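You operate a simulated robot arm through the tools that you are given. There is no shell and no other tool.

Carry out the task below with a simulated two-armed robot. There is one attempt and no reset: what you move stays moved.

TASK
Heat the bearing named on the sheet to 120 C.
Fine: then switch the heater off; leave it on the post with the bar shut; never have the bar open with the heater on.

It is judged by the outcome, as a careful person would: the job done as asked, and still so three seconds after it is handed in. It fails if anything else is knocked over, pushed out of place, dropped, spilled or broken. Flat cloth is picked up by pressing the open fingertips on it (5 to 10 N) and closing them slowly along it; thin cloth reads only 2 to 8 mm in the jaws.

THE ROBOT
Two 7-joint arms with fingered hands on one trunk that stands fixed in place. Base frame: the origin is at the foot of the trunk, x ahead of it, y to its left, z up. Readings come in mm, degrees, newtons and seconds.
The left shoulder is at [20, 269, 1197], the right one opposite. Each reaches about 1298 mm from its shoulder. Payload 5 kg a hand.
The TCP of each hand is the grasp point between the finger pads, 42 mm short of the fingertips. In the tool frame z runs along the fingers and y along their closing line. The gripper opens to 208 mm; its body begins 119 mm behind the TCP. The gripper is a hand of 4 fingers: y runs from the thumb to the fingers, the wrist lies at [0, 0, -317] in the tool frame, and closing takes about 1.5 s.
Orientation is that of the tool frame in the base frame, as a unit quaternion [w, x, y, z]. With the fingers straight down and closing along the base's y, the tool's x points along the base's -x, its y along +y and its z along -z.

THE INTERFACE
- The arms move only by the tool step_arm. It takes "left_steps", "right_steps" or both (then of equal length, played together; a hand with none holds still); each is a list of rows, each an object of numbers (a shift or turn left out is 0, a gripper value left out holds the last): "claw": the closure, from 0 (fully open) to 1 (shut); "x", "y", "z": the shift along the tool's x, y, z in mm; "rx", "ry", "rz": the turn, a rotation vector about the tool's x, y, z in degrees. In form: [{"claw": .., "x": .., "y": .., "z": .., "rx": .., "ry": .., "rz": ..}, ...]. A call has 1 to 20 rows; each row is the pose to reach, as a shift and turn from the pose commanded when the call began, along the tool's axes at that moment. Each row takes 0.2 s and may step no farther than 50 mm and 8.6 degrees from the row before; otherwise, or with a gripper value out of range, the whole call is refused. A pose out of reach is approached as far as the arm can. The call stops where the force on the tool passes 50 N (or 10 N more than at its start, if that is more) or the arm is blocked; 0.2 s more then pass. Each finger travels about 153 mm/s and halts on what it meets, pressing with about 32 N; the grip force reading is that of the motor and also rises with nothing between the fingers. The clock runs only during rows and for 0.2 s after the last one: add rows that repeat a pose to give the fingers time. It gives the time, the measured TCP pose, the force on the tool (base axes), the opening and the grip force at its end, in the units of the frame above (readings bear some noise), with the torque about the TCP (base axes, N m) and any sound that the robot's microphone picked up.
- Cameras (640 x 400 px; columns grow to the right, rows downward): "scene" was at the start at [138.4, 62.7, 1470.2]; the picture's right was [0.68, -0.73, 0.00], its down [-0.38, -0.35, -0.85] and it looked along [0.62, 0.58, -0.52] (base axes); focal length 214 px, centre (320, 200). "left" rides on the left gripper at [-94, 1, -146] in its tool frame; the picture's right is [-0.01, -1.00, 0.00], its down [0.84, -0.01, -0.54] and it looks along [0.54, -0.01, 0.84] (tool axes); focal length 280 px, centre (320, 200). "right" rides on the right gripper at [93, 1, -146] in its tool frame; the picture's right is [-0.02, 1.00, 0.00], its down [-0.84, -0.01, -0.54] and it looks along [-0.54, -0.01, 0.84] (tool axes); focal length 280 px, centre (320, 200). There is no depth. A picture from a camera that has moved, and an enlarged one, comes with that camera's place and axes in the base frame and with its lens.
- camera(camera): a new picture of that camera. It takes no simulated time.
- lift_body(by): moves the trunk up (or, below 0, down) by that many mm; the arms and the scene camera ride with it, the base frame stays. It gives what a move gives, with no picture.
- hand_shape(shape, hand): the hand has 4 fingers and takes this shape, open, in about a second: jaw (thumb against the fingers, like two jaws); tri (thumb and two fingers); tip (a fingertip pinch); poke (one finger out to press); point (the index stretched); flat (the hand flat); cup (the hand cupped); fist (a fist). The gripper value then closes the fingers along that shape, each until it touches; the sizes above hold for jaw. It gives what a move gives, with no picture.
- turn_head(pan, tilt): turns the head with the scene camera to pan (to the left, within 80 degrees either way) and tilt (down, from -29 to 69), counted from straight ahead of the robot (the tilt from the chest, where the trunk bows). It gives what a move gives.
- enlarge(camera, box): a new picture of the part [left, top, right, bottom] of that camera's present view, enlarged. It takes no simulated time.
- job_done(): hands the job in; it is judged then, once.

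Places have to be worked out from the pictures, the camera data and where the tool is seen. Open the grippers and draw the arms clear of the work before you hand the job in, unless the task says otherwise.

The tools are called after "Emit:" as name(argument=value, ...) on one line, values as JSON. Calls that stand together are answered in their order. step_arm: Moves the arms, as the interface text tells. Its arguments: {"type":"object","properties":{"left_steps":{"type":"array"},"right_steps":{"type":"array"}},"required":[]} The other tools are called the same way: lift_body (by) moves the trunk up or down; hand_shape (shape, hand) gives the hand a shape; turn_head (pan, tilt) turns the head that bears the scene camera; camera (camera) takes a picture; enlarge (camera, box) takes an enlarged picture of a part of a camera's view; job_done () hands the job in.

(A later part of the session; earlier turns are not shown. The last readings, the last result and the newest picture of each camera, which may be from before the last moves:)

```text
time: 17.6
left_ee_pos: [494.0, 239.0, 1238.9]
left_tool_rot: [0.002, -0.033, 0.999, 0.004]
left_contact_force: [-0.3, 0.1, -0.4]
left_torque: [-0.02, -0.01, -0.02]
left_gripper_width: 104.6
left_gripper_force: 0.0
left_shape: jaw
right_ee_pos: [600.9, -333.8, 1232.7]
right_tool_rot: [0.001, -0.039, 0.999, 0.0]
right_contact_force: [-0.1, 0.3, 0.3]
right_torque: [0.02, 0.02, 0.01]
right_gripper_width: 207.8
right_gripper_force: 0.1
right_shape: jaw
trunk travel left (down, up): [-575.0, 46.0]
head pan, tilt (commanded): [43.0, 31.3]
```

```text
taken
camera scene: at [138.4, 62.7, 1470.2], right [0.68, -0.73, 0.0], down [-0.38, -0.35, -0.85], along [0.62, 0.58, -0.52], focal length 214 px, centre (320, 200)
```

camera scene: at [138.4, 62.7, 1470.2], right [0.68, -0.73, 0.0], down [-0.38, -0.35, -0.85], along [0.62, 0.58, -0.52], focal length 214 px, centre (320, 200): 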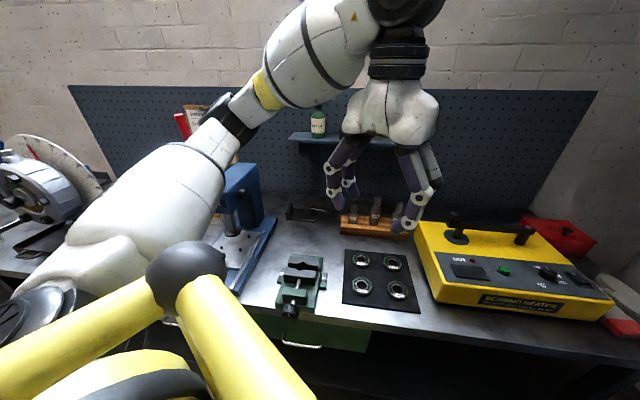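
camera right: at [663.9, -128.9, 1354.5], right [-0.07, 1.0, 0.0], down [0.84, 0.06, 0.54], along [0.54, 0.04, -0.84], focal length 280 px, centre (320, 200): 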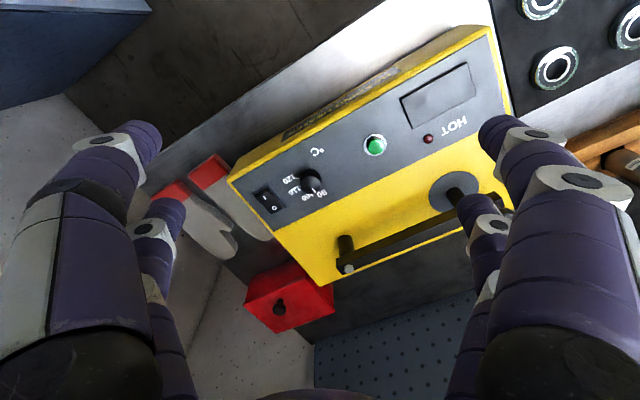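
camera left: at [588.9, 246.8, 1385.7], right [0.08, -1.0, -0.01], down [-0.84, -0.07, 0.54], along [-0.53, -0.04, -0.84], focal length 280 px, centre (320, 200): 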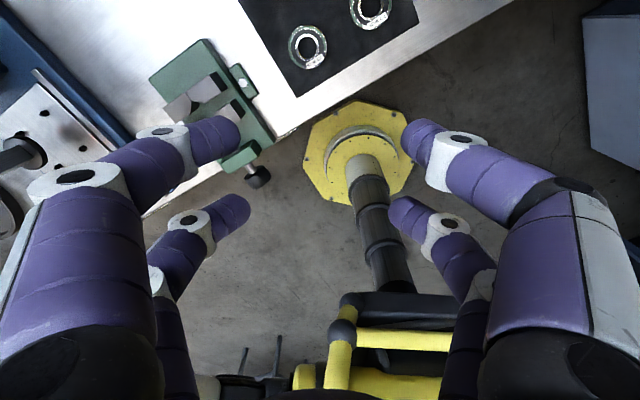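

The jaw at half closure has ~105 mm between tips. I move the left hand over the bar ([899,84]) with its closing line turned across the bar (57° clockwise), staying high (tips above 1080).

Emit:
step_arm(left_steps=[{"x": -39.4, "y": -18.1, "rz": 5.7, "claw": 0.6}, {"x": -78.8, "y": -36.3, "rz": 11.5}, {"x": -118.2, "y": -54.4, "rz": 17.2}, {"x": -157.6, "y": -72.6, "rz": 22.9}, {"x": -197, "y": -90.7, "rz": 28.6}, {"x": -236.4, "y": -108.8, "rz": 34.4}, {"x": -275.8, "y": -127, "rz": 40.1}, {"x": -315.2, "y": -145.1, "rz": 45.8}, {"x": -354.6, "y": -163.3, "rz": 51.6}, {"x": -394, "y": -181.4, "rz": 57.3}, {"x": -394, "y": -181.4, "z": 40, "rz": 57.3}, {"x": -394, "y": -181.4, "z": 80, "rz": 57.3}, {"x": -394, "y": -181.4, "z": 105, "rz": 57.3}, {"x": -394, "y": -181.4, "z": 105, "rz": 57.3}])

Emit:
camera(camera="left")

Emit:
camera(camera="scene")

```text
time: 20.6
left_ee_pos: [897.8, 81.1, 1136.2]
left_tool_rot: [0.0, 0.452, 0.892, 0.004]
left_contact_force: [-0.7, -0.7, 0.4]
left_torque: [0.21, -0.1, -0.01]
left_gripper_width: 83.4
left_gripper_force: 0.1
left_shape: jaw
left hand out of reach, approached as far as the arm can: row 10
right_ee_pos: [600.6, -334.6, 1233.7]
right_tool_rot: [0.001, -0.039, 0.999, 0.001]
right_contact_force: [-0.9, 0.1, 0.7]
right_torque: [0.16, -0.14, 0.01]
right_gripper_width: 208.0
right_gripper_force: 0.0
right_shape: jaw
trunk travel left (down, up): [-575.0, 46.0]
head pan, tilt (commanded): [43.0, 31.3]
```

```text
taken
camera left: at [954.8, 7.2, 1282.5], right [-0.8, -0.6, -0.01], down [-0.51, 0.67, 0.54], along [-0.32, 0.44, -0.84], focal length 280 px, centre (320, 200)
```

left: 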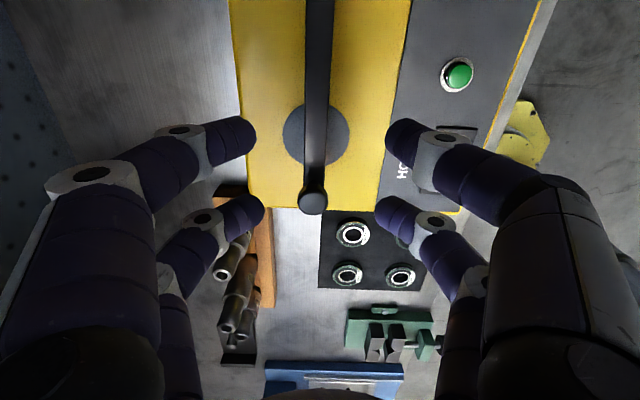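

```text
taken
camera scene: at [137.2, 61.5, 1470.5], right [0.68, -0.73, 0.0], down [-0.38, -0.35, -0.86], along [0.63, 0.58, -0.52], focal length 214 px, centre (320, 200)
```

scene: 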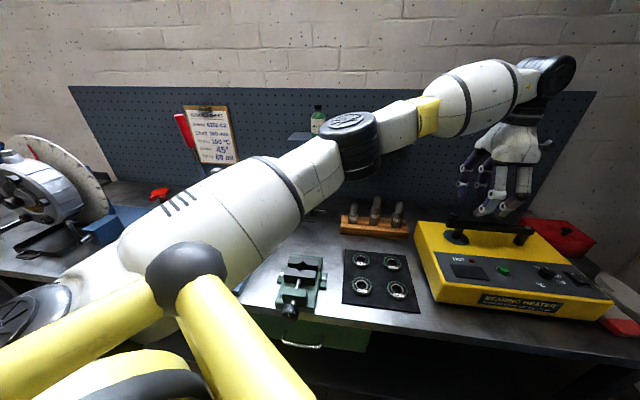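

The left camera shows the bar centred between the finger pairs. I descend straight down 88 mm so the tips come beside the bar.

Emit:
step_arm(left_steps=[{"z": 30}, {"z": 60}, {"z": 80}, {"z": 88}, {"z": 88}])

Emit:
camera(camera="left")

Emit:
enlarge(camera="scene", box=[420, 120, 580, 270])

```text
time: 21.8
left_ee_pos: [901.1, 84.3, 1047.0]
left_tool_rot: [0.0, 0.451, 0.893, 0.004]
left_contact_force: [0.0, -0.1, -1.1]
left_torque: [-0.02, 0.02, -0.01]
left_gripper_width: 83.0
left_gripper_force: 0.1
left_shape: jaw
right_ee_pos: [601.8, -333.3, 1232.5]
right_tool_rot: [0.001, -0.039, 0.999, 0.0]
right_contact_force: [-0.3, 0.2, -0.3]
right_torque: [-0.03, -0.01, 0.01]
right_gripper_width: 207.9
right_gripper_force: 0.1
right_shape: jaw
trunk travel left (down, up): [-575.0, 46.0]
head pan, tilt (commanded): [43.0, 31.3]
```

```text
taken
camera left: at [957.6, 10.6, 1192.3], right [-0.8, -0.6, -0.01], down [-0.51, 0.67, 0.54], along [-0.32, 0.43, -0.84], focal length 280 px, centre (320, 200)
```

left: 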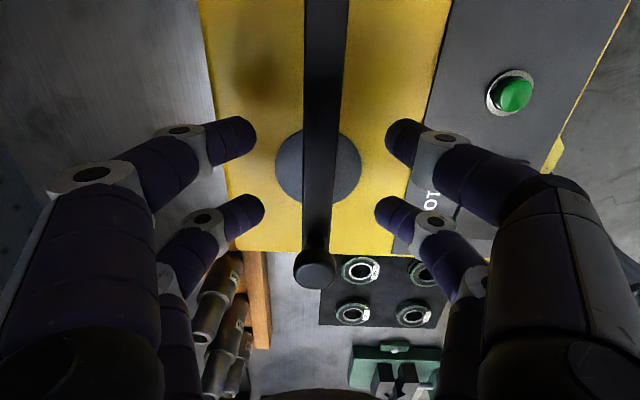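

```text
2.67 times, centred on (500, 195) of scene
camera zoom: at [138.4, 62.8, 1470.2], right [0.68, -0.73, 0.0], down [-0.38, -0.35, -0.85], along [0.62, 0.58, -0.52], focal length 572 px, centre (-160, 213)
```

zoom: 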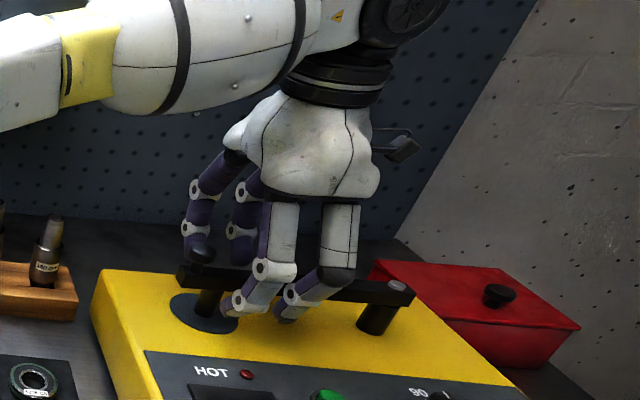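

The fingers straddle the bar safely. I narrow the jaw to ~46 mm and then try the swing toward the robot by about 10° along the arc around the pin, watching the force.

Emit:
step_arm(left_steps=[{"claw": 0.78}, {"claw": 0.78}, {"claw": 0.78}, {"x": -0.2, "y": -8, "rz": -2.5}, {"x": -0.7, "y": -15.5, "rz": -5}, {"x": -1.5, "y": -23.3, "rz": -7.5}, {"x": -2.7, "y": -30.9, "rz": -10}])

Emit:
camera(camera="left")

```text
time: 23.4
left_ee_pos: [879.4, 64.9, 1047.7]
left_tool_rot: [0.002, 0.37, 0.929, 0.004]
left_contact_force: [32.8, 1.8, 14.7]
left_torque: [0.67, -1.34, -1.24]
left_gripper_width: 53.6
left_gripper_force: 0.0
left_shape: jaw
right_ee_pos: [601.5, -333.6, 1232.7]
right_tool_rot: [0.0, -0.039, 0.999, 0.0]
right_contact_force: [0.1, -0.6, -0.8]
right_torque: [-0.01, 0.02, -0.02]
right_gripper_width: 207.8
right_gripper_force: 0.0
right_shape: jaw
trunk travel left (down, up): [-575.0, 46.0]
head pan, tilt (commanded): [43.0, 31.3]
```

```text
taken
camera left: at [948.5, 2.4, 1193.4], right [-0.68, -0.74, -0.01], down [-0.62, 0.57, 0.54], along [-0.39, 0.37, -0.84], focal length 280 px, centre (320, 200)
```

left: 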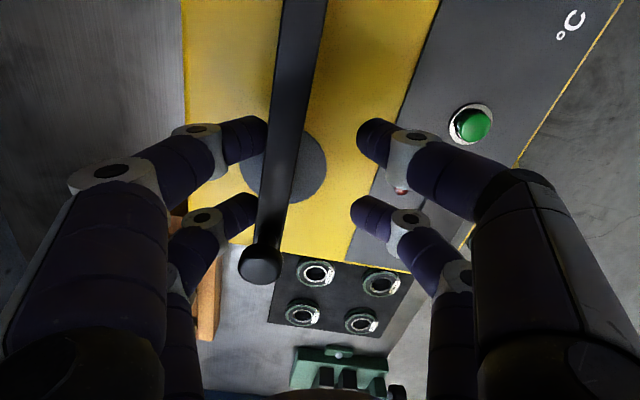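

The bar did not move that way (33 N reaction, knob still at its place). I go back and push gently the other way, toward the back.

Emit:
step_arm(left_steps=[{"x": -0.7, "y": 15.5, "rz": 5}, {"x": -2.7, "y": 30.9, "rz": 10}, {"x": -4.2, "y": 38.6, "rz": 12.5}, {"x": -6.1, "y": 46.1, "rz": 15}, {"x": -8.2, "y": 53.5, "rz": 17.5}, {"x": -10.7, "y": 60.9, "rz": 20}])

Emit:
camera(camera="left")

```text
time: 24.8
left_ee_pos: [925.7, 100.3, 1048.2]
left_tool_rot: [0.0, 0.529, 0.848, 0.004]
left_contact_force: [-4.3, -4.3, 3.3]
left_torque: [-0.19, 0.37, 0.17]
left_gripper_width: 47.7
left_gripper_force: 0.0
left_shape: jaw
right_ee_pos: [600.3, -334.5, 1234.0]
right_tool_rot: [0.0, -0.039, 0.999, 0.001]
right_contact_force: [-0.1, 0.2, 0.0]
right_torque: [0.0, -0.01, -0.01]
right_gripper_width: 207.9
right_gripper_force: 0.0
right_shape: jaw
trunk travel left (down, up): [-575.0, 46.0]
head pan, tilt (commanded): [43.0, 31.3]
```

```text
taken
camera left: at [969.1, 16.1, 1193.3], right [-0.89, -0.46, -0.01], down [-0.38, 0.75, 0.54], along [-0.24, 0.49, -0.84], focal length 280 px, centre (320, 200)
```

left: 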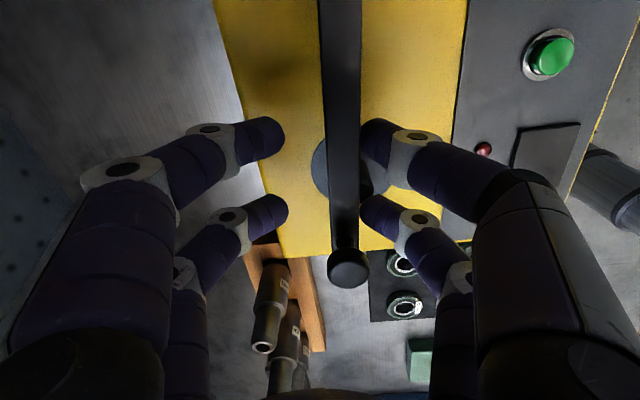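

The bar swings toward the back with little force (~6 N, knob moved ~17 mm). The left arm is near its reach with fingers vertical, so I back off slightly, lower 8 mm for a solid contact and tilt the fingers forward 30° to keep pushing.

Emit:
step_arm(left_steps=[{"y": -10}, {"y": -12, "z": 10}, {"y": -18, "z": 10, "rx": -7.5}, {"y": -24, "z": 9, "rx": -15}, {"y": -30, "z": 8, "rx": -22.5}, {"y": -36, "z": 7, "rx": -30}, {"y": -36, "z": 7, "rx": -30}])

Emit:
camera(camera="left")

Emit:
enlarge(camera="scene", box=[420, 120, 580, 270])

```text
time: 26.4
left_ee_pos: [895.3, 83.4, 1040.0]
left_tool_rot: [0.136, 0.508, 0.82, 0.225]
left_contact_force: [-2.3, -0.4, 0.2]
left_torque: [-0.03, 0.1, 0.02]
left_gripper_width: 46.6
left_gripper_force: 0.0
left_shape: jaw
right_ee_pos: [600.8, -333.6, 1233.0]
right_tool_rot: [0.001, -0.039, 0.999, 0.0]
right_contact_force: [0.6, 1.6, 0.4]
right_torque: [0.01, -0.03, -0.02]
right_gripper_width: 207.9
right_gripper_force: 0.1
right_shape: jaw
trunk travel left (down, up): [-575.0, 46.0]
head pan, tilt (commanded): [43.0, 31.3]
```

```text
taken
camera left: at [872.6, -31.1, 1165.5], right [-0.77, -0.39, -0.51], down [-0.63, 0.63, 0.46], along [0.13, 0.67, -0.73], focal length 280 px, centre (320, 200)
```

left: 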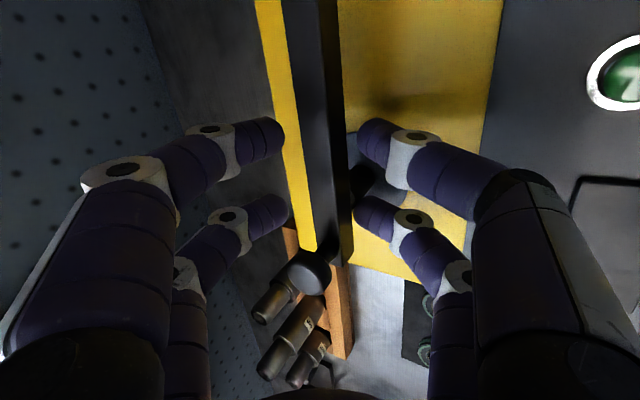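

```text
2.67 times, centred on (500, 195) of scene
camera zoom: at [137.9, 62.4, 1470.2], right [0.68, -0.73, 0.0], down [-0.38, -0.35, -0.85], along [0.63, 0.58, -0.52], focal length 572 px, centre (-160, 213)
```

zoom: 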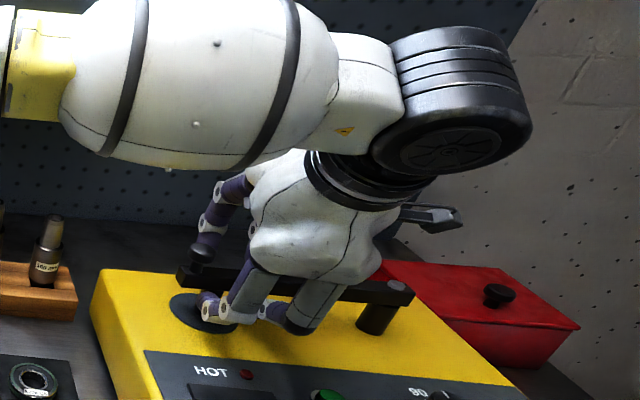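

The post sits right between the front fingertips, so I slide 45 mm toward the pin to clear it, then push the bar backward along its arc by about 36°.

Emit:
step_arm(left_steps=[{"x": -25, "y": -2}, {"x": -45}, {"x": -42.1, "y": 12.2, "z": 7.2, "ry": -3, "rz": 5.2}, {"x": -40.7, "y": 24.6, "z": 14.5, "ry": -6.1, "rz": 10.3}, {"x": -40.8, "y": 37, "z": 21.8, "ry": -9.1, "rz": 15.5}, {"x": -42.5, "y": 49.4, "z": 29.1, "ry": -12.2, "rz": 20.7}])

Emit:
camera(camera="left")

Emit:
enlarge(camera="scene", box=[420, 120, 580, 270])

```text
time: 27.8
left_ee_pos: [961.7, 59.6, 1039.4]
left_tool_rot: [0.183, 0.667, 0.698, 0.183]
left_contact_force: [7.8, -13.0, -2.1]
left_torque: [-0.83, 0.2, 0.47]
left_gripper_width: 45.4
left_gripper_force: 0.0
left_shape: jaw
right_ee_pos: [604.0, -332.0, 1231.3]
right_tool_rot: [-0.002, -0.04, 0.999, 0.001]
right_contact_force: [1.4, 1.2, -0.4]
right_torque: [-0.22, 0.27, 0.02]
right_gripper_width: 208.0
right_gripper_force: 0.1
right_shape: jaw
trunk travel left (down, up): [-575.0, 46.0]
head pan, tilt (commanded): [43.0, 31.3]
stopped in row 6 (left hand): the force on the tool passed its limit at 54 N (the readings are from after the stop); the commanded pose is now the measured one
```

```text
taken
camera left: at [895.0, -32.9, 1166.8], right [-0.86, -0.06, -0.5], down [-0.32, 0.83, 0.45], along [0.39, 0.55, -0.74], focal length 280 px, centre (320, 200)
```

left: 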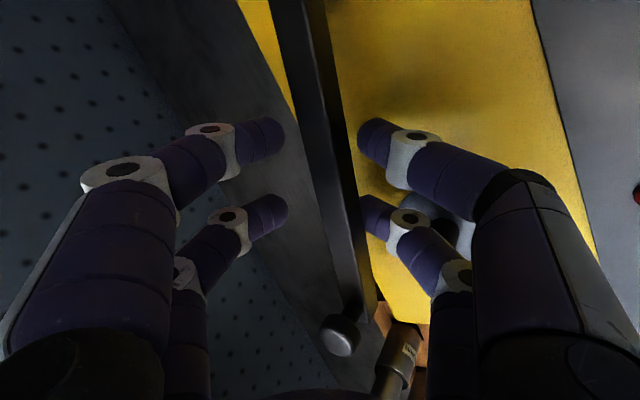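

```text
2.67 times, centred on (500, 195) of scene
camera zoom: at [141.2, 63.7, 1469.6], right [0.68, -0.73, 0.0], down [-0.38, -0.36, -0.85], along [0.62, 0.58, -0.52], focal length 572 px, centre (-160, 213)
```

zoom: 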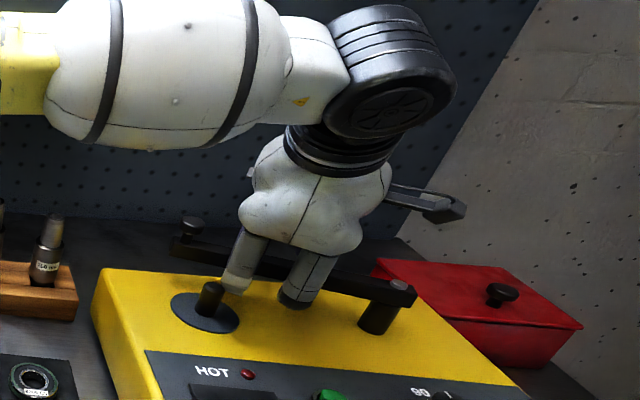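

The bar is now about 16° open; the stop came from a finger link touching the post (force toward −y). I shift 20 mm away from the post toward the pin and push straight back another ~44 mm without turning the hand.

Emit:
step_arm(left_steps=[{"x": -10, "y": -2, "z": -1}, {"x": -20, "y": -2, "z": -1}, {"x": -20.5, "y": 8.7, "z": 5.3}, {"x": -20.9, "y": 18.2, "z": 10.8}, {"x": -21.4, "y": 27.7, "z": 16.3}, {"x": -21.9, "y": 37.2, "z": 21.8}, {"x": -21.9, "y": 37.2, "z": 21.8}])

Emit:
camera(camera="left")

Emit:
enlarge(camera="scene", box=[420, 120, 580, 270])

```text
time: 29.4
left_ee_pos: [1003.3, 39.9, 1041.3]
left_tool_rot: [0.182, 0.667, 0.698, 0.185]
left_contact_force: [-0.6, 0.7, 0.3]
left_torque: [0.02, 0.0, -0.03]
left_gripper_width: 46.0
left_gripper_force: 0.1
left_shape: jaw
right_ee_pos: [600.2, -334.2, 1233.9]
right_tool_rot: [0.001, -0.04, 0.999, 0.0]
right_contact_force: [0.2, -0.2, -0.7]
right_torque: [-0.04, 0.0, 0.03]
right_gripper_width: 207.8
right_gripper_force: 0.1
right_shape: jaw
trunk travel left (down, up): [-575.0, 46.0]
head pan, tilt (commanded): [43.0, 31.3]
```

```text
taken
camera left: at [936.8, -53.3, 1168.6], right [-0.86, -0.06, -0.5], down [-0.32, 0.83, 0.45], along [0.39, 0.55, -0.74], focal length 280 px, centre (320, 200)
```

left: 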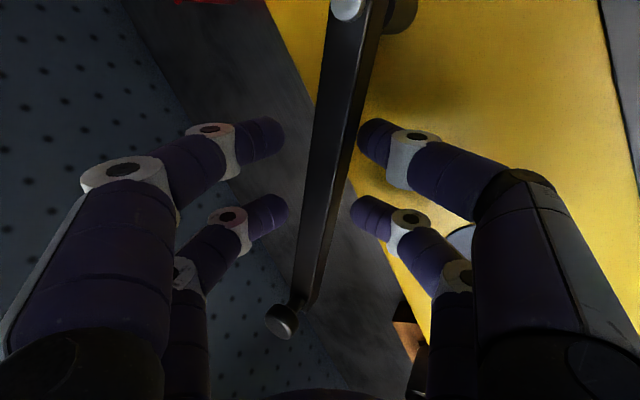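

```text
2.67 times, centred on (500, 195) of scene
camera zoom: at [138.4, 62.7, 1470.2], right [0.68, -0.73, 0.0], down [-0.38, -0.35, -0.85], along [0.63, 0.58, -0.52], focal length 572 px, centre (-160, 213)
```

zoom: 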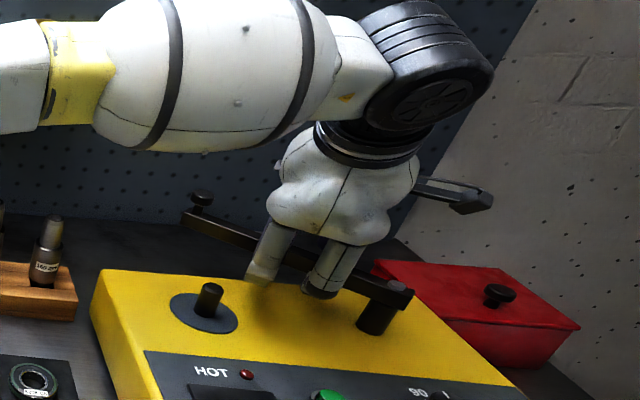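

The bar has swung to about 85° (≈40° open), leaving the post clear by ~130 mm. I lift the left hand straight up off the bar, back away and untilt it.

Emit:
step_arm(left_steps=[{"y": 20, "z": -34.6}, {"x": -1, "y": 40, "z": -69}, {"x": -1, "y": 55, "z": -95}, {"x": 0.7, "y": 20.4, "z": -115, "rx": 7.5}, {"x": 2.2, "y": -14.1, "z": -135.2, "rx": 15}, {"x": 3.8, "y": -48.7, "z": -155.2, "rx": 22.5}, {"x": 5.5, "y": -83.3, "z": -175.2, "rx": 30}])

Emit:
camera(camera="scene")

Emit:
camera(camera="left")

```text
time: 31.0
left_ee_pos: [843.2, 39.2, 1149.9]
left_tool_rot: [0.003, 0.691, 0.722, -0.003]
left_contact_force: [0.6, -0.1, 0.4]
left_torque: [-0.03, 0.0, 0.01]
left_gripper_width: 45.6
left_gripper_force: 0.0
left_shape: jaw
right_ee_pos: [600.2, -333.4, 1232.5]
right_tool_rot: [0.001, -0.04, 0.999, -0.001]
right_contact_force: [-1.1, 0.1, -1.1]
right_torque: [0.0, -0.05, -0.04]
right_gripper_width: 208.1
right_gripper_force: 0.1
right_shape: jaw
trunk travel left (down, up): [-575.0, 46.0]
head pan, tilt (commanded): [43.0, 31.3]
```

```text
taken
camera scene: at [138.2, 62.8, 1470.2], right [0.68, -0.73, 0.0], down [-0.38, -0.35, -0.85], along [0.63, 0.58, -0.52], focal length 214 px, centre (320, 200)
```

scene: 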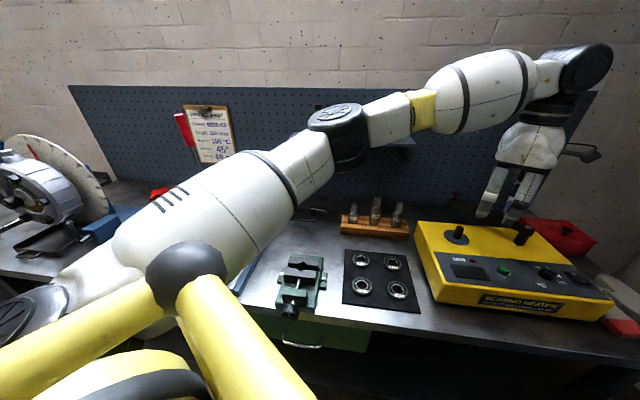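

```text
taken
camera left: at [849.8, -51.1, 1296.4], right [-1.0, -0.06, 0.0], down [-0.05, 0.85, 0.53], along [-0.03, 0.53, -0.85], focal length 280 px, centre (320, 200)
```

left: 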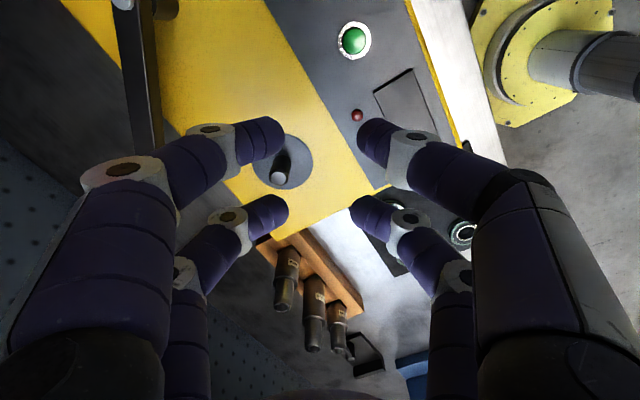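

The post stands clear at about [887,106]. Now I carry the left hand back to above bearing C2 ([555,267]) with the yaw turned back, opening the jaw to ~95 mm.

Emit:
step_arm(left_steps=[{"x": 20, "y": -23.1, "rz": -7.6, "claw": 0.54}, {"x": 40.1, "y": -46.3, "rz": -15.3}, {"x": 60.1, "y": -69.4, "rz": -22.9}, {"x": 80.2, "y": -92.6, "rz": -30.5}, {"x": 100.2, "y": -115.7, "rz": -38.2}, {"x": 120.3, "y": -138.9, "rz": -45.8}, {"x": 140.3, "y": -162, "rz": -53.4}, {"x": 160.3, "y": -185.1, "z": 10, "rz": -61.1}, {"x": 180.4, "y": -208.3, "z": 25, "rz": -68.7}, {"x": 200.4, "y": -231.4, "z": 40, "rz": -76.3}, {"x": 220.5, "y": -254.6, "z": 55, "rz": -84}, {"x": 240.5, "y": -277.7, "z": 70, "rz": -91.6}, {"x": 240.5, "y": -277.7, "z": 70, "rz": -91.6}])

Emit:
camera(camera="left")

Emit:
camera(camera="scene")

```text
time: 33.8
left_ee_pos: [560.7, 254.3, 1087.8]
left_tool_rot: [0.006, -0.033, 0.999, 0.0]
left_contact_force: [-0.4, -0.2, 0.1]
left_torque: [-0.01, 0.05, 0.02]
left_gripper_width: 95.2
left_gripper_force: 0.0
left_shape: jaw
right_ee_pos: [599.6, -345.7, 1230.8]
right_tool_rot: [0.0, -0.036, 0.999, 0.003]
right_contact_force: [1.4, 0.1, -0.6]
right_torque: [-0.01, 0.06, 0.01]
right_gripper_width: 208.1
right_gripper_force: 0.0
right_shape: jaw
trunk travel left (down, up): [-575.0, 46.0]
head pan, tilt (commanded): [43.0, 31.3]
```

```text
taken
camera left: at [652.3, 263.2, 1234.4], right [0.08, -1.0, 0.0], down [-0.85, -0.07, 0.53], along [-0.53, -0.04, -0.85], focal length 280 px, centre (320, 200)
```

left: 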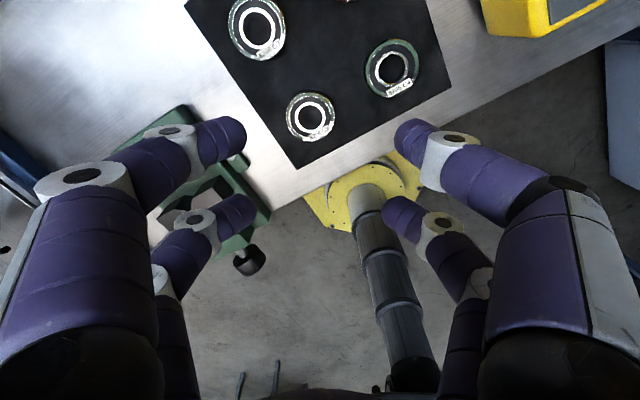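

```text
taken
camera scene: at [140.9, 51.1, 1472.4], right [0.68, -0.74, -0.01], down [-0.38, -0.35, -0.86], along [0.63, 0.58, -0.52], focal length 214 px, centre (320, 200)
```

scene: 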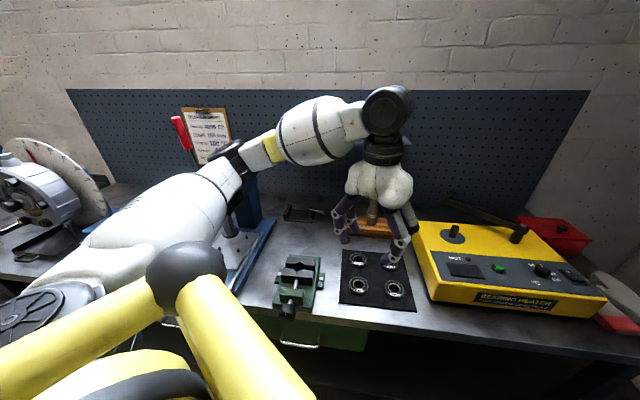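

I let the sway settle and then enlarge to verify the label and centre of C2.

Emit:
step_arm(left_steps=[{"x": 0}, {"x": 0}, {"x": 0}])

Emit:
camera(camera="left")

Emit:
enlarge(camera="left", box=[260, 70, 360, 160])

Emit:
enlarge(camera="scene", box=[330, 235, 430, 315])

```text
time: 34.6
left_ee_pos: [560.4, 254.1, 1087.1]
left_tool_rot: [0.006, -0.032, 0.999, 0.0]
left_contact_force: [-0.3, 0.4, 0.3]
left_torque: [0.01, -0.02, 0.02]
left_gripper_width: 95.0
left_gripper_force: 0.0
left_shape: jaw
right_ee_pos: [600.7, -345.9, 1229.7]
right_tool_rot: [0.0, -0.036, 0.999, 0.005]
right_contact_force: [0.6, -0.6, -0.5]
right_torque: [-0.05, 0.0, 0.0]
right_gripper_width: 208.1
right_gripper_force: 0.0
right_shape: jaw
trunk travel left (down, up): [-575.0, 46.0]
head pan, tilt (commanded): [43.0, 31.3]
```

```text
taken
camera left: at [652.6, 263.4, 1234.7], right [0.08, -1.0, 0.0], down [-0.85, -0.07, 0.53], along [-0.53, -0.04, -0.85], focal length 280 px, centre (320, 200)
```

left: 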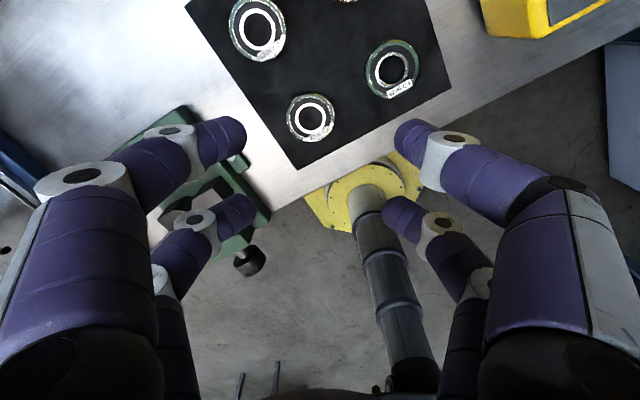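

```text
4.44 times, centred on (310, 115) of left
camera zoom: at [652.6, 263.4, 1234.7], right [0.08, -1.0, 0.0], down [-0.85, -0.07, 0.53], along [-0.53, -0.04, -0.85], focal length 1246 px, centre (364, 578)
```

zoom: 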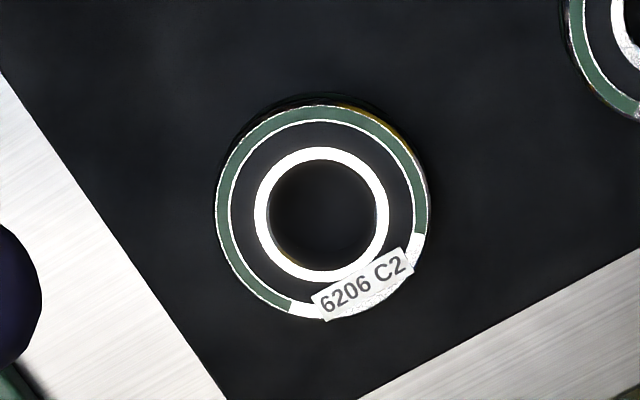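

```text
5.00 times, centred on (380, 275) of scene
camera zoom: at [140.5, 50.7, 1471.3], right [0.68, -0.74, -0.01], down [-0.38, -0.34, -0.86], along [0.63, 0.58, -0.52], focal length 1072 px, centre (20, -175)
```

zoom: 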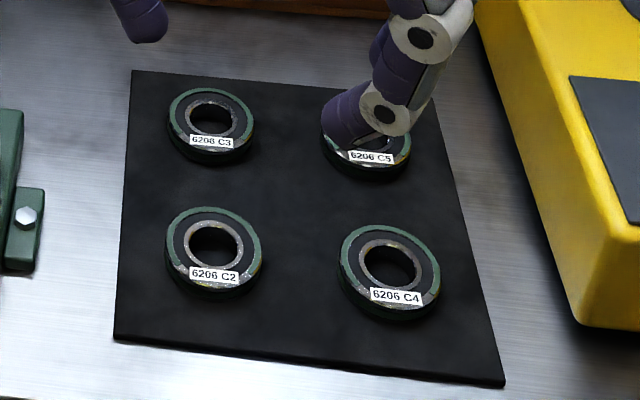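

The label reads 6206 C2. But both arms read ~12 mm off in y and the head has shifted, which suggests the left elbow leans on something; I look at that area.

Emit:
enlarge(camera="scene", box=[130, 90, 330, 260])

Emit:
camera(camera="right")

```text
2.35 times, centred on (230, 175) of scene
camera zoom: at [140.5, 50.7, 1471.3], right [0.68, -0.74, -0.01], down [-0.38, -0.34, -0.86], along [0.63, 0.58, -0.52], focal length 505 px, centre (532, 259)
```

zoom: 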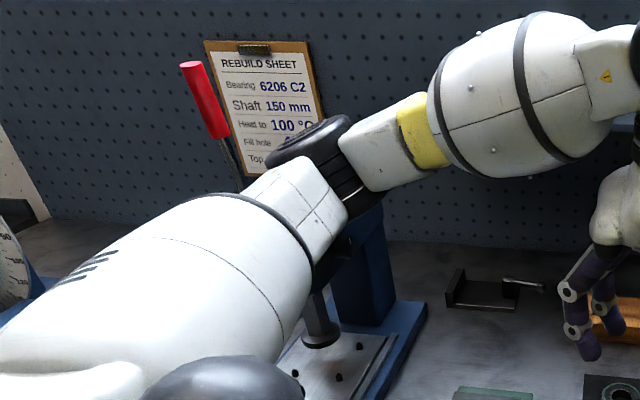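

```text
taken
camera right: at [505.3, -352.2, 1377.1], right [-0.06, 1.0, 0.01], down [0.84, 0.04, 0.54], along [0.54, 0.04, -0.84], focal length 280 px, centre (320, 200)
```

right: 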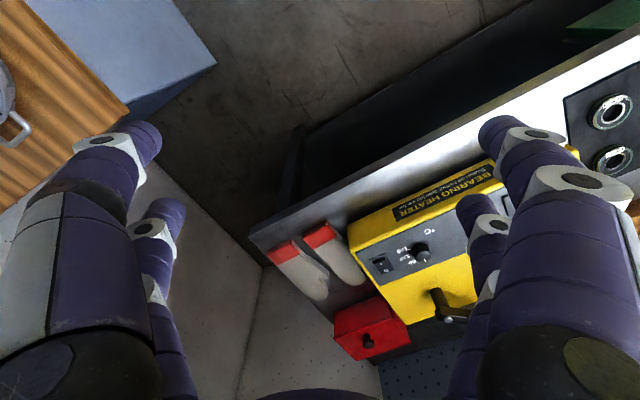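

The trunk leans ~0.5° to the right, so the left arm seems to press on something (perhaps the press lever behind the elbow). I move the left hand 45 mm to the right and up a bit, to see if the lean disappears.

Emit:
step_arm(left_steps=[{"y": -15, "z": -10}, {"y": -30, "z": -20}, {"y": -45, "z": -30}, {"y": -45, "z": -30}, {"y": -45, "z": -30}])

Emit:
enlarge(camera="scene", box=[130, 90, 330, 260])

```text
time: 35.8
left_ee_pos: [555.4, 221.2, 1110.7]
left_tool_rot: [0.001, -0.035, 0.999, -0.003]
left_contact_force: [-2.3, 0.0, 2.0]
left_torque: [0.04, -0.37, 0.02]
left_gripper_width: 95.7
left_gripper_force: 0.0
left_shape: jaw
right_ee_pos: [597.1, -334.3, 1235.9]
right_tool_rot: [0.002, -0.041, 0.999, 0.0]
right_contact_force: [-2.9, -0.4, 1.3]
right_torque: [0.06, -0.46, -0.05]
right_gripper_width: 207.7
right_gripper_force: 0.0
right_shape: jaw
trunk travel left (down, up): [-575.0, 46.0]
head pan, tilt (commanded): [43.0, 31.3]
```

```text
2.35 times, centred on (230, 175) of scene
camera zoom: at [134.8, 62.2, 1470.4], right [0.68, -0.73, 0.0], down [-0.38, -0.35, -0.86], along [0.63, 0.58, -0.52], focal length 505 px, centre (532, 259)
```

zoom: 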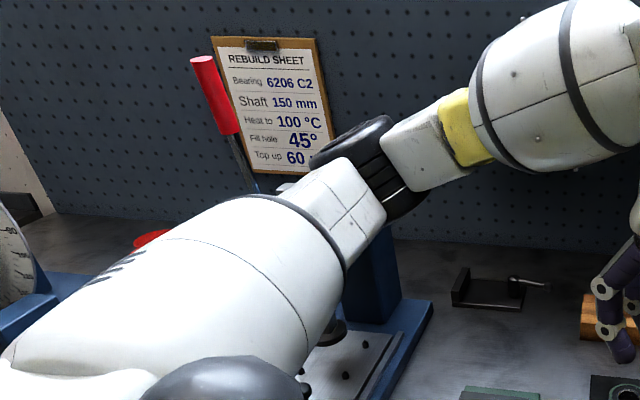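

The lean vanished, so near C2 the left elbow fouls the press. I'll use the right arm for the bearing instead; first a dry run (empty) to see whether the right hand reaches over the post at [887,106] with fingers vertical.

Emit:
step_arm(right_steps=[{"x": -27, "y": 34.6, "rz": -1.5, "claw": 0.54}, {"x": -54, "y": 69.2, "rz": -3}, {"x": -81, "y": 103.9, "rz": -4.5}, {"x": -108, "y": 138.5, "rz": -6}, {"x": -135, "y": 173.1, "rz": -7.5}, {"x": -162, "y": 207.7, "z": 15, "rz": -9}, {"x": -189, "y": 242.3, "z": 30, "rz": -10.5}, {"x": -216, "y": 276.9, "z": 45, "rz": -12}, {"x": -243, "y": 311.6, "z": 60, "rz": -13.5}, {"x": -270, "y": 346.2, "z": 80, "rz": -15}, {"x": -297, "y": 380.8, "z": 100, "rz": -16.5}, {"x": -324, "y": 415.4, "z": 113, "rz": -18}, {"x": -324, "y": 415.4, "z": 113, "rz": -18}, {"x": -324, "y": 415.4, "z": 113, "rz": -18}])

Emit:
camera(camera="right")

Emit:
camera(camera="scene")

```text
time: 39.0
left_ee_pos: [559.2, 221.2, 1109.2]
left_tool_rot: [0.0, -0.036, 0.999, -0.003]
left_contact_force: [0.7, 0.2, 0.1]
left_torque: [0.08, 0.01, 0.03]
left_gripper_width: 95.7
left_gripper_force: 0.0
left_shape: jaw
right_ee_pos: [898.8, 21.9, 1131.1]
right_tool_rot: [0.005, -0.158, 0.987, 0.013]
right_contact_force: [0.3, 1.0, 0.5]
right_torque: [-0.03, 0.0, 0.01]
right_gripper_width: 95.5
right_gripper_force: 0.0
right_shape: jaw
right hand out of reach, approached as far as the arm can: row 12, 13, 14
trunk travel left (down, up): [-575.0, 46.0]
head pan, tilt (commanded): [43.0, 31.3]
stopped in row 14 (right hand): the arm was blocked; the commanded pose is now the measured one
```

```text
taken
camera right: at [806.9, -9.3, 1276.4], right [-0.3, 0.95, 0.03], down [0.8, 0.23, 0.55], along [0.52, 0.18, -0.83], focal length 280 px, centre (320, 200)
```

right: 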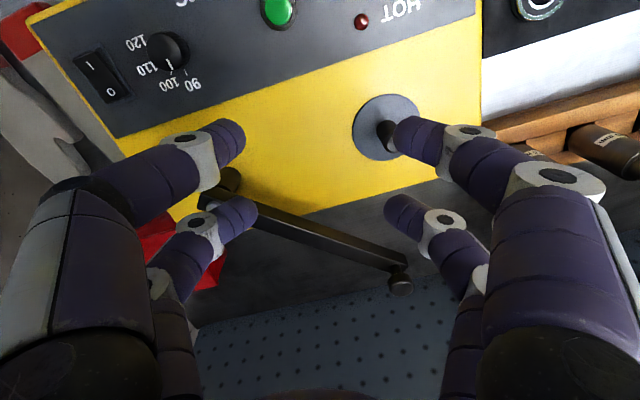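

```text
taken
camera scene: at [138.7, 62.5, 1470.1], right [0.68, -0.73, 0.0], down [-0.38, -0.35, -0.85], along [0.62, 0.58, -0.52], focal length 214 px, centre (320, 200)
```

scene: 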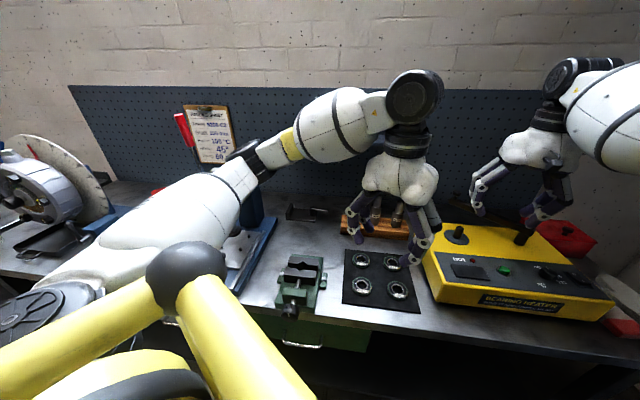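

The right arm can't get there with vertical fingers (wrist limit ~955 mm), but a slight forward tilt of ~6° would bring it in. I dry-run that tilted pose above the post.

Emit:
step_arm(right_steps=[{"x": 0, "y": 10, "z": 5, "ry": -4, "rz": -1}, {"x": -0.2, "y": 20.4, "z": 12, "ry": -6, "rz": -2.6}, {"x": -2, "y": 45.4, "z": 30, "ry": -6, "rz": -5.2}, {"x": -9.6, "y": 68.7, "z": 50, "ry": -6, "rz": -5.2}, {"x": -13.7, "y": 81.3, "z": 65, "ry": -6, "rz": -5.2}, {"x": -13.7, "y": 81.3, "z": 65, "ry": -6, "rz": -5.2}])

Emit:
camera(camera="right")

Emit:
enlarge(camera="scene", box=[420, 120, 620, 270])

```text
time: 40.4
left_ee_pos: [559.0, 222.3, 1110.3]
left_tool_rot: [0.001, -0.036, 0.999, -0.003]
left_contact_force: [-0.5, 0.2, -0.5]
left_torque: [0.01, 0.03, 0.01]
left_gripper_width: 95.6
left_gripper_force: 0.0
left_shape: jaw
right_ee_pos: [883.0, 110.9, 1067.1]
right_tool_rot: [0.058, -0.203, 0.977, 0.021]
right_contact_force: [-0.9, 0.0, 0.9]
right_torque: [0.01, -0.01, 0.0]
right_gripper_width: 95.6
right_gripper_force: 0.1
right_shape: jaw
trunk travel left (down, up): [-575.0, 46.0]
head pan, tilt (commanded): [43.0, 31.3]
```

```text
taken
camera right: at [781.5, 66.0, 1202.4], right [-0.39, 0.92, 0.02], down [0.72, 0.29, 0.64], along [0.58, 0.26, -0.77], focal length 280 px, centre (320, 200)
```

right: 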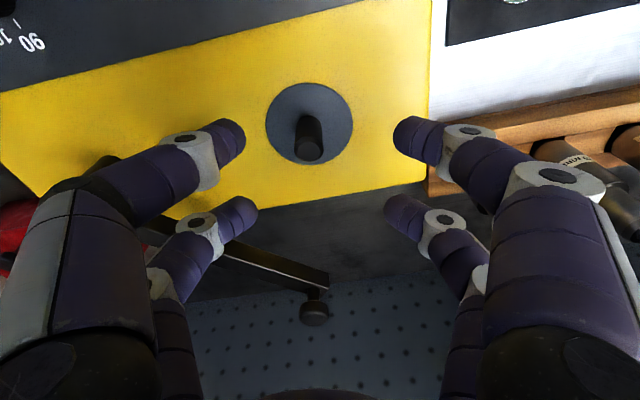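

```text
2.67 times, centred on (520, 195) of scene
camera zoom: at [138.2, 62.7, 1470.3], right [0.68, -0.73, 0.0], down [-0.38, -0.35, -0.85], along [0.63, 0.58, -0.52], focal length 572 px, centre (-213, 213)
```

zoom: 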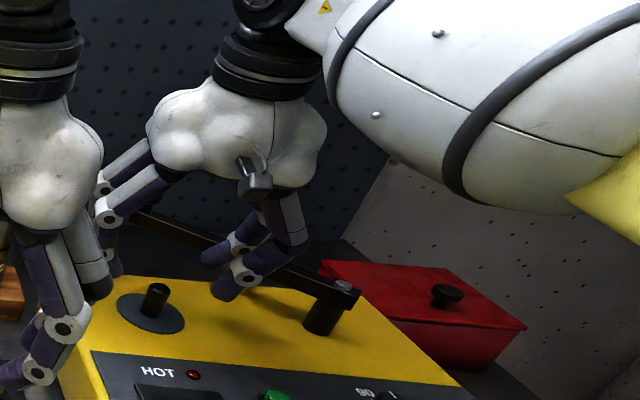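

The tilted pose is reachable, and the post appears at about [885,104]. Now I move the left hand out of the way, up and forward to about [760,330,1250], before bringing the right hand to C2.

Emit:
step_arm(left_steps=[{"z": -45}, {"z": -90}, {"x": -35, "y": 15, "z": -115}, {"x": -70, "y": 31, "z": -140}, {"x": -105, "y": 47, "z": -140}, {"x": -140, "y": 62, "z": -140}, {"x": -175, "y": 78, "z": -140}, {"x": -208, "y": 93, "z": -140}, {"x": -208, "y": 93, "z": -140}])

Emit:
camera(camera="scene")

Emit:
camera(camera="left")

```text
time: 42.4
left_ee_pos: [759.4, 331.2, 1248.5]
left_tool_rot: [0.001, -0.036, 0.999, -0.002]
left_contact_force: [-0.1, -0.3, 0.5]
left_torque: [-0.03, -0.05, 0.0]
left_gripper_width: 95.6
left_gripper_force: 0.1
left_shape: jaw
right_ee_pos: [883.8, 111.0, 1066.5]
right_tool_rot: [0.059, -0.204, 0.977, 0.021]
right_contact_force: [0.5, -0.2, -0.8]
right_torque: [0.03, 0.01, 0.0]
right_gripper_width: 95.5
right_gripper_force: 0.1
right_shape: jaw
trunk travel left (down, up): [-575.0, 46.0]
head pan, tilt (commanded): [43.0, 31.3]
```

```text
taken
camera scene: at [138.3, 62.7, 1470.2], right [0.68, -0.73, 0.0], down [-0.38, -0.35, -0.85], along [0.63, 0.58, -0.52], focal length 214 px, centre (320, 200)
```

scene: 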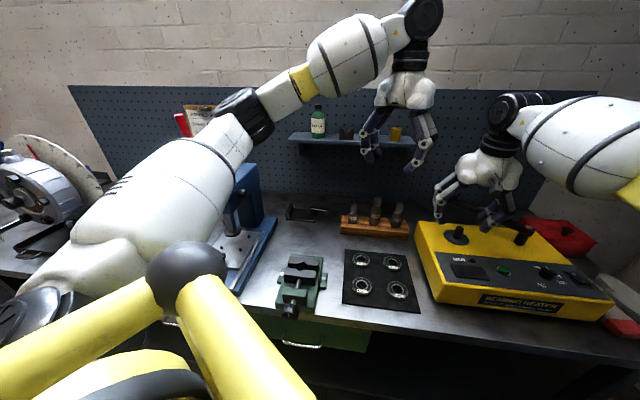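

```text
taken
camera left: at [853.4, 342.2, 1394.8], right [0.09, -1.0, 0.01], down [-0.84, -0.07, 0.54], along [-0.54, -0.05, -0.84], focal length 280 px, centre (320, 200)
```

left: 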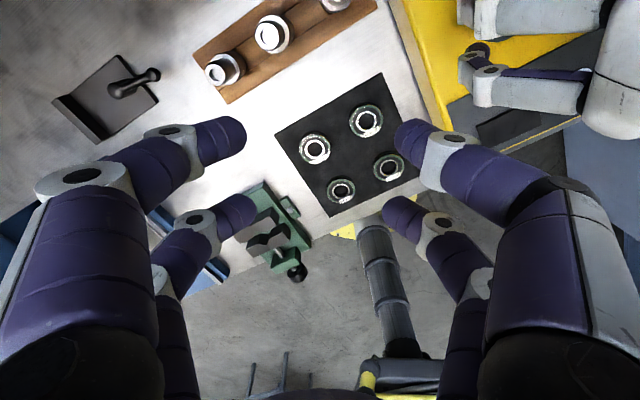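

The left hand is parked and its camera overlooks the bearings; C2's centre is about [551,266.5] with its top near z=874. I bring the right hand over C2 by a path clear of the left hand, keeping the same slight tilt (reduced to ~5°).

Emit:
step_arm(right_steps=[{"x": 42.4, "y": 4.8, "z": -5.2, "ry": 0.5}, {"x": 84.7, "y": 9.6, "z": -10.4, "ry": 1}, {"x": 127, "y": 14.3, "z": -15.6, "ry": 1.5}, {"x": 169.4, "y": 19.1, "z": -20.8, "ry": 2}, {"x": 189.7, "y": 53.8, "z": -17.5, "ry": 2}, {"x": 209.9, "y": 88.6, "z": -14.2, "ry": 2}, {"x": 230.2, "y": 123.3, "z": -10.9, "ry": 2}, {"x": 250.4, "y": 158.1, "z": -7.6, "ry": 2}, {"x": 270.7, "y": 192.8, "z": -4.3, "ry": 2}, {"x": 263.4, "y": 220.1, "z": 10.7, "ry": 2}, {"x": 256.2, "y": 247.3, "z": 25.6, "ry": 2}, {"x": 248.9, "y": 274.6, "z": 40.6, "ry": 2}, {"x": 248.9, "y": 274.6, "z": 40.6, "ry": 2}, {"x": 248.9, "y": 274.6, "z": 40.6, "ry": 2}])

Emit:
camera(camera="right")

Emit:
camera(camera="left")

Emit:
camera(camera="scene")

```text
time: 45.4
left_ee_pos: [761.4, 332.6, 1249.2]
left_tool_rot: [0.001, -0.037, 0.999, -0.005]
left_contact_force: [-0.8, -0.6, 0.2]
left_torque: [-0.06, 0.0, -0.03]
left_gripper_width: 95.5
left_gripper_force: 0.2
left_shape: jaw
right_ee_pos: [551.4, 265.5, 1003.1]
right_tool_rot: [0.04, -0.205, 0.978, 0.017]
right_contact_force: [1.1, 0.0, -0.7]
right_torque: [-0.05, 0.0, 0.01]
right_gripper_width: 95.6
right_gripper_force: 0.0
right_shape: jaw
trunk travel left (down, up): [-575.0, 46.0]
head pan, tilt (commanded): [43.0, 31.3]
```

```text
taken
camera right: at [452.8, 223.8, 1141.0], right [-0.39, 0.92, 0.02], down [0.74, 0.3, 0.61], along [0.56, 0.25, -0.79], focal length 280 px, centre (320, 200)
```

right: 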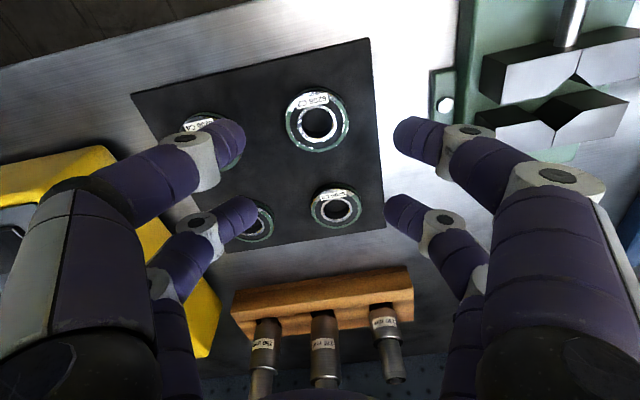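

```text
taken
camera left: at [853.3, 343.1, 1394.2], right [0.09, -1.0, 0.01], down [-0.84, -0.07, 0.54], along [-0.54, -0.05, -0.84], focal length 280 px, centre (320, 200)
```

left: 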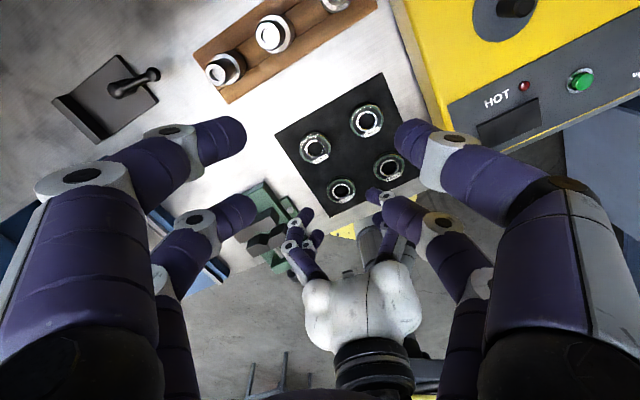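

```text
taken
camera scene: at [138.5, 63.3, 1470.1], right [0.68, -0.73, 0.0], down [-0.38, -0.35, -0.85], along [0.62, 0.58, -0.52], focal length 214 px, centre (320, 200)
```

scene: 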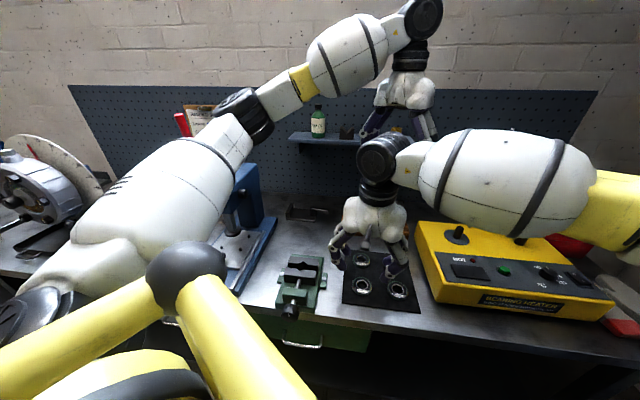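

The right camera puts C2 at [551,266.4], directly under the hand. I descend to TCP z≈907 (tips ~3 mm over the mat) with the jaw open.

Emit:
step_arm(right_steps=[{"x": 4.5, "y": -0.5, "z": 40}, {"x": 8.5, "y": -0.9, "z": 75}, {"x": 10, "y": -1, "z": 88}, {"x": 10.9, "y": -1.1, "z": 95}, {"x": 10.9, "y": -1.1, "z": 95}])

Emit:
camera(camera="right")

Emit:
enlarge(camera="scene", box=[310, 200, 430, 310])

Emit:
enlarge(camera="left", box=[270, 130, 430, 240])

```text
time: 46.8
left_ee_pos: [759.2, 331.2, 1249.1]
left_tool_rot: [0.001, -0.036, 0.999, -0.003]
left_contact_force: [0.6, 0.0, -0.4]
left_torque: [-0.05, 0.05, 0.05]
left_gripper_width: 95.9
left_gripper_force: 0.0
left_shape: jaw
right_ee_pos: [549.1, 264.5, 911.6]
right_tool_rot: [0.043, -0.204, 0.978, 0.017]
right_contact_force: [-3.8, -3.0, 29.4]
right_torque: [-2.36, 0.32, -0.27]
right_gripper_width: 96.8
right_gripper_force: 0.1
right_shape: jaw
trunk travel left (down, up): [-575.0, 46.0]
head pan, tilt (commanded): [43.0, 31.3]
stopped in row 5 (right hand): the force on the tool passed its limit at 50 N (the readings are from after the stop); the commanded pose is now the measured one
```

```text
taken
camera right: at [450.5, 222.3, 1049.6], right [-0.39, 0.92, 0.02], down [0.73, 0.3, 0.61], along [0.56, 0.25, -0.79], focal length 280 px, centre (320, 200)
```

right: 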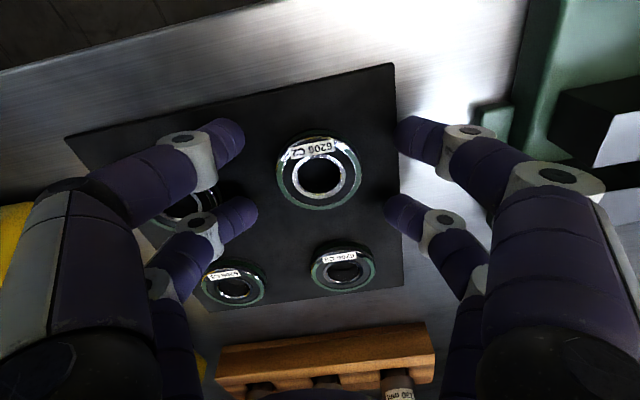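

```text
3.64 times, centred on (370, 255) of scene
camera zoom: at [137.7, 62.3, 1470.2], right [0.68, -0.73, 0.0], down [-0.38, -0.35, -0.85], along [0.63, 0.58, -0.52], focal length 780 px, centre (138, 0)
```

zoom: 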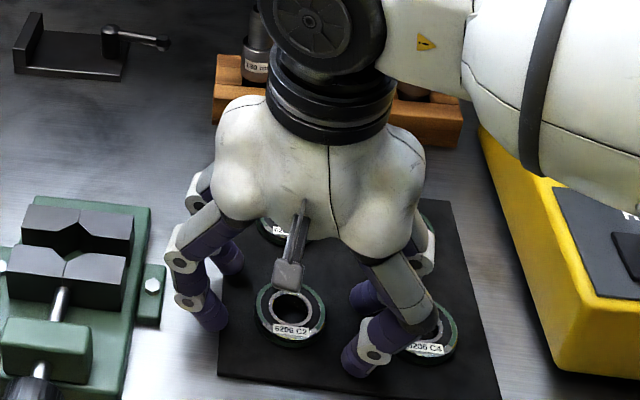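

```text
3.64 times, centred on (350, 185) of left
camera zoom: at [852.8, 341.6, 1394.6], right [0.09, -1.0, 0.01], down [-0.84, -0.07, 0.54], along [-0.54, -0.05, -0.84], focal length 1020 px, centre (211, 254)
```

zoom: 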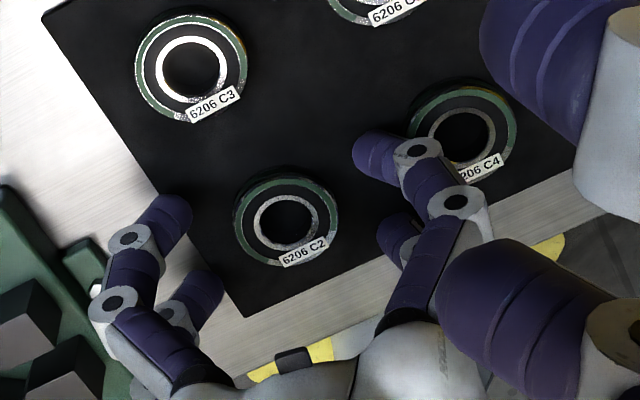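

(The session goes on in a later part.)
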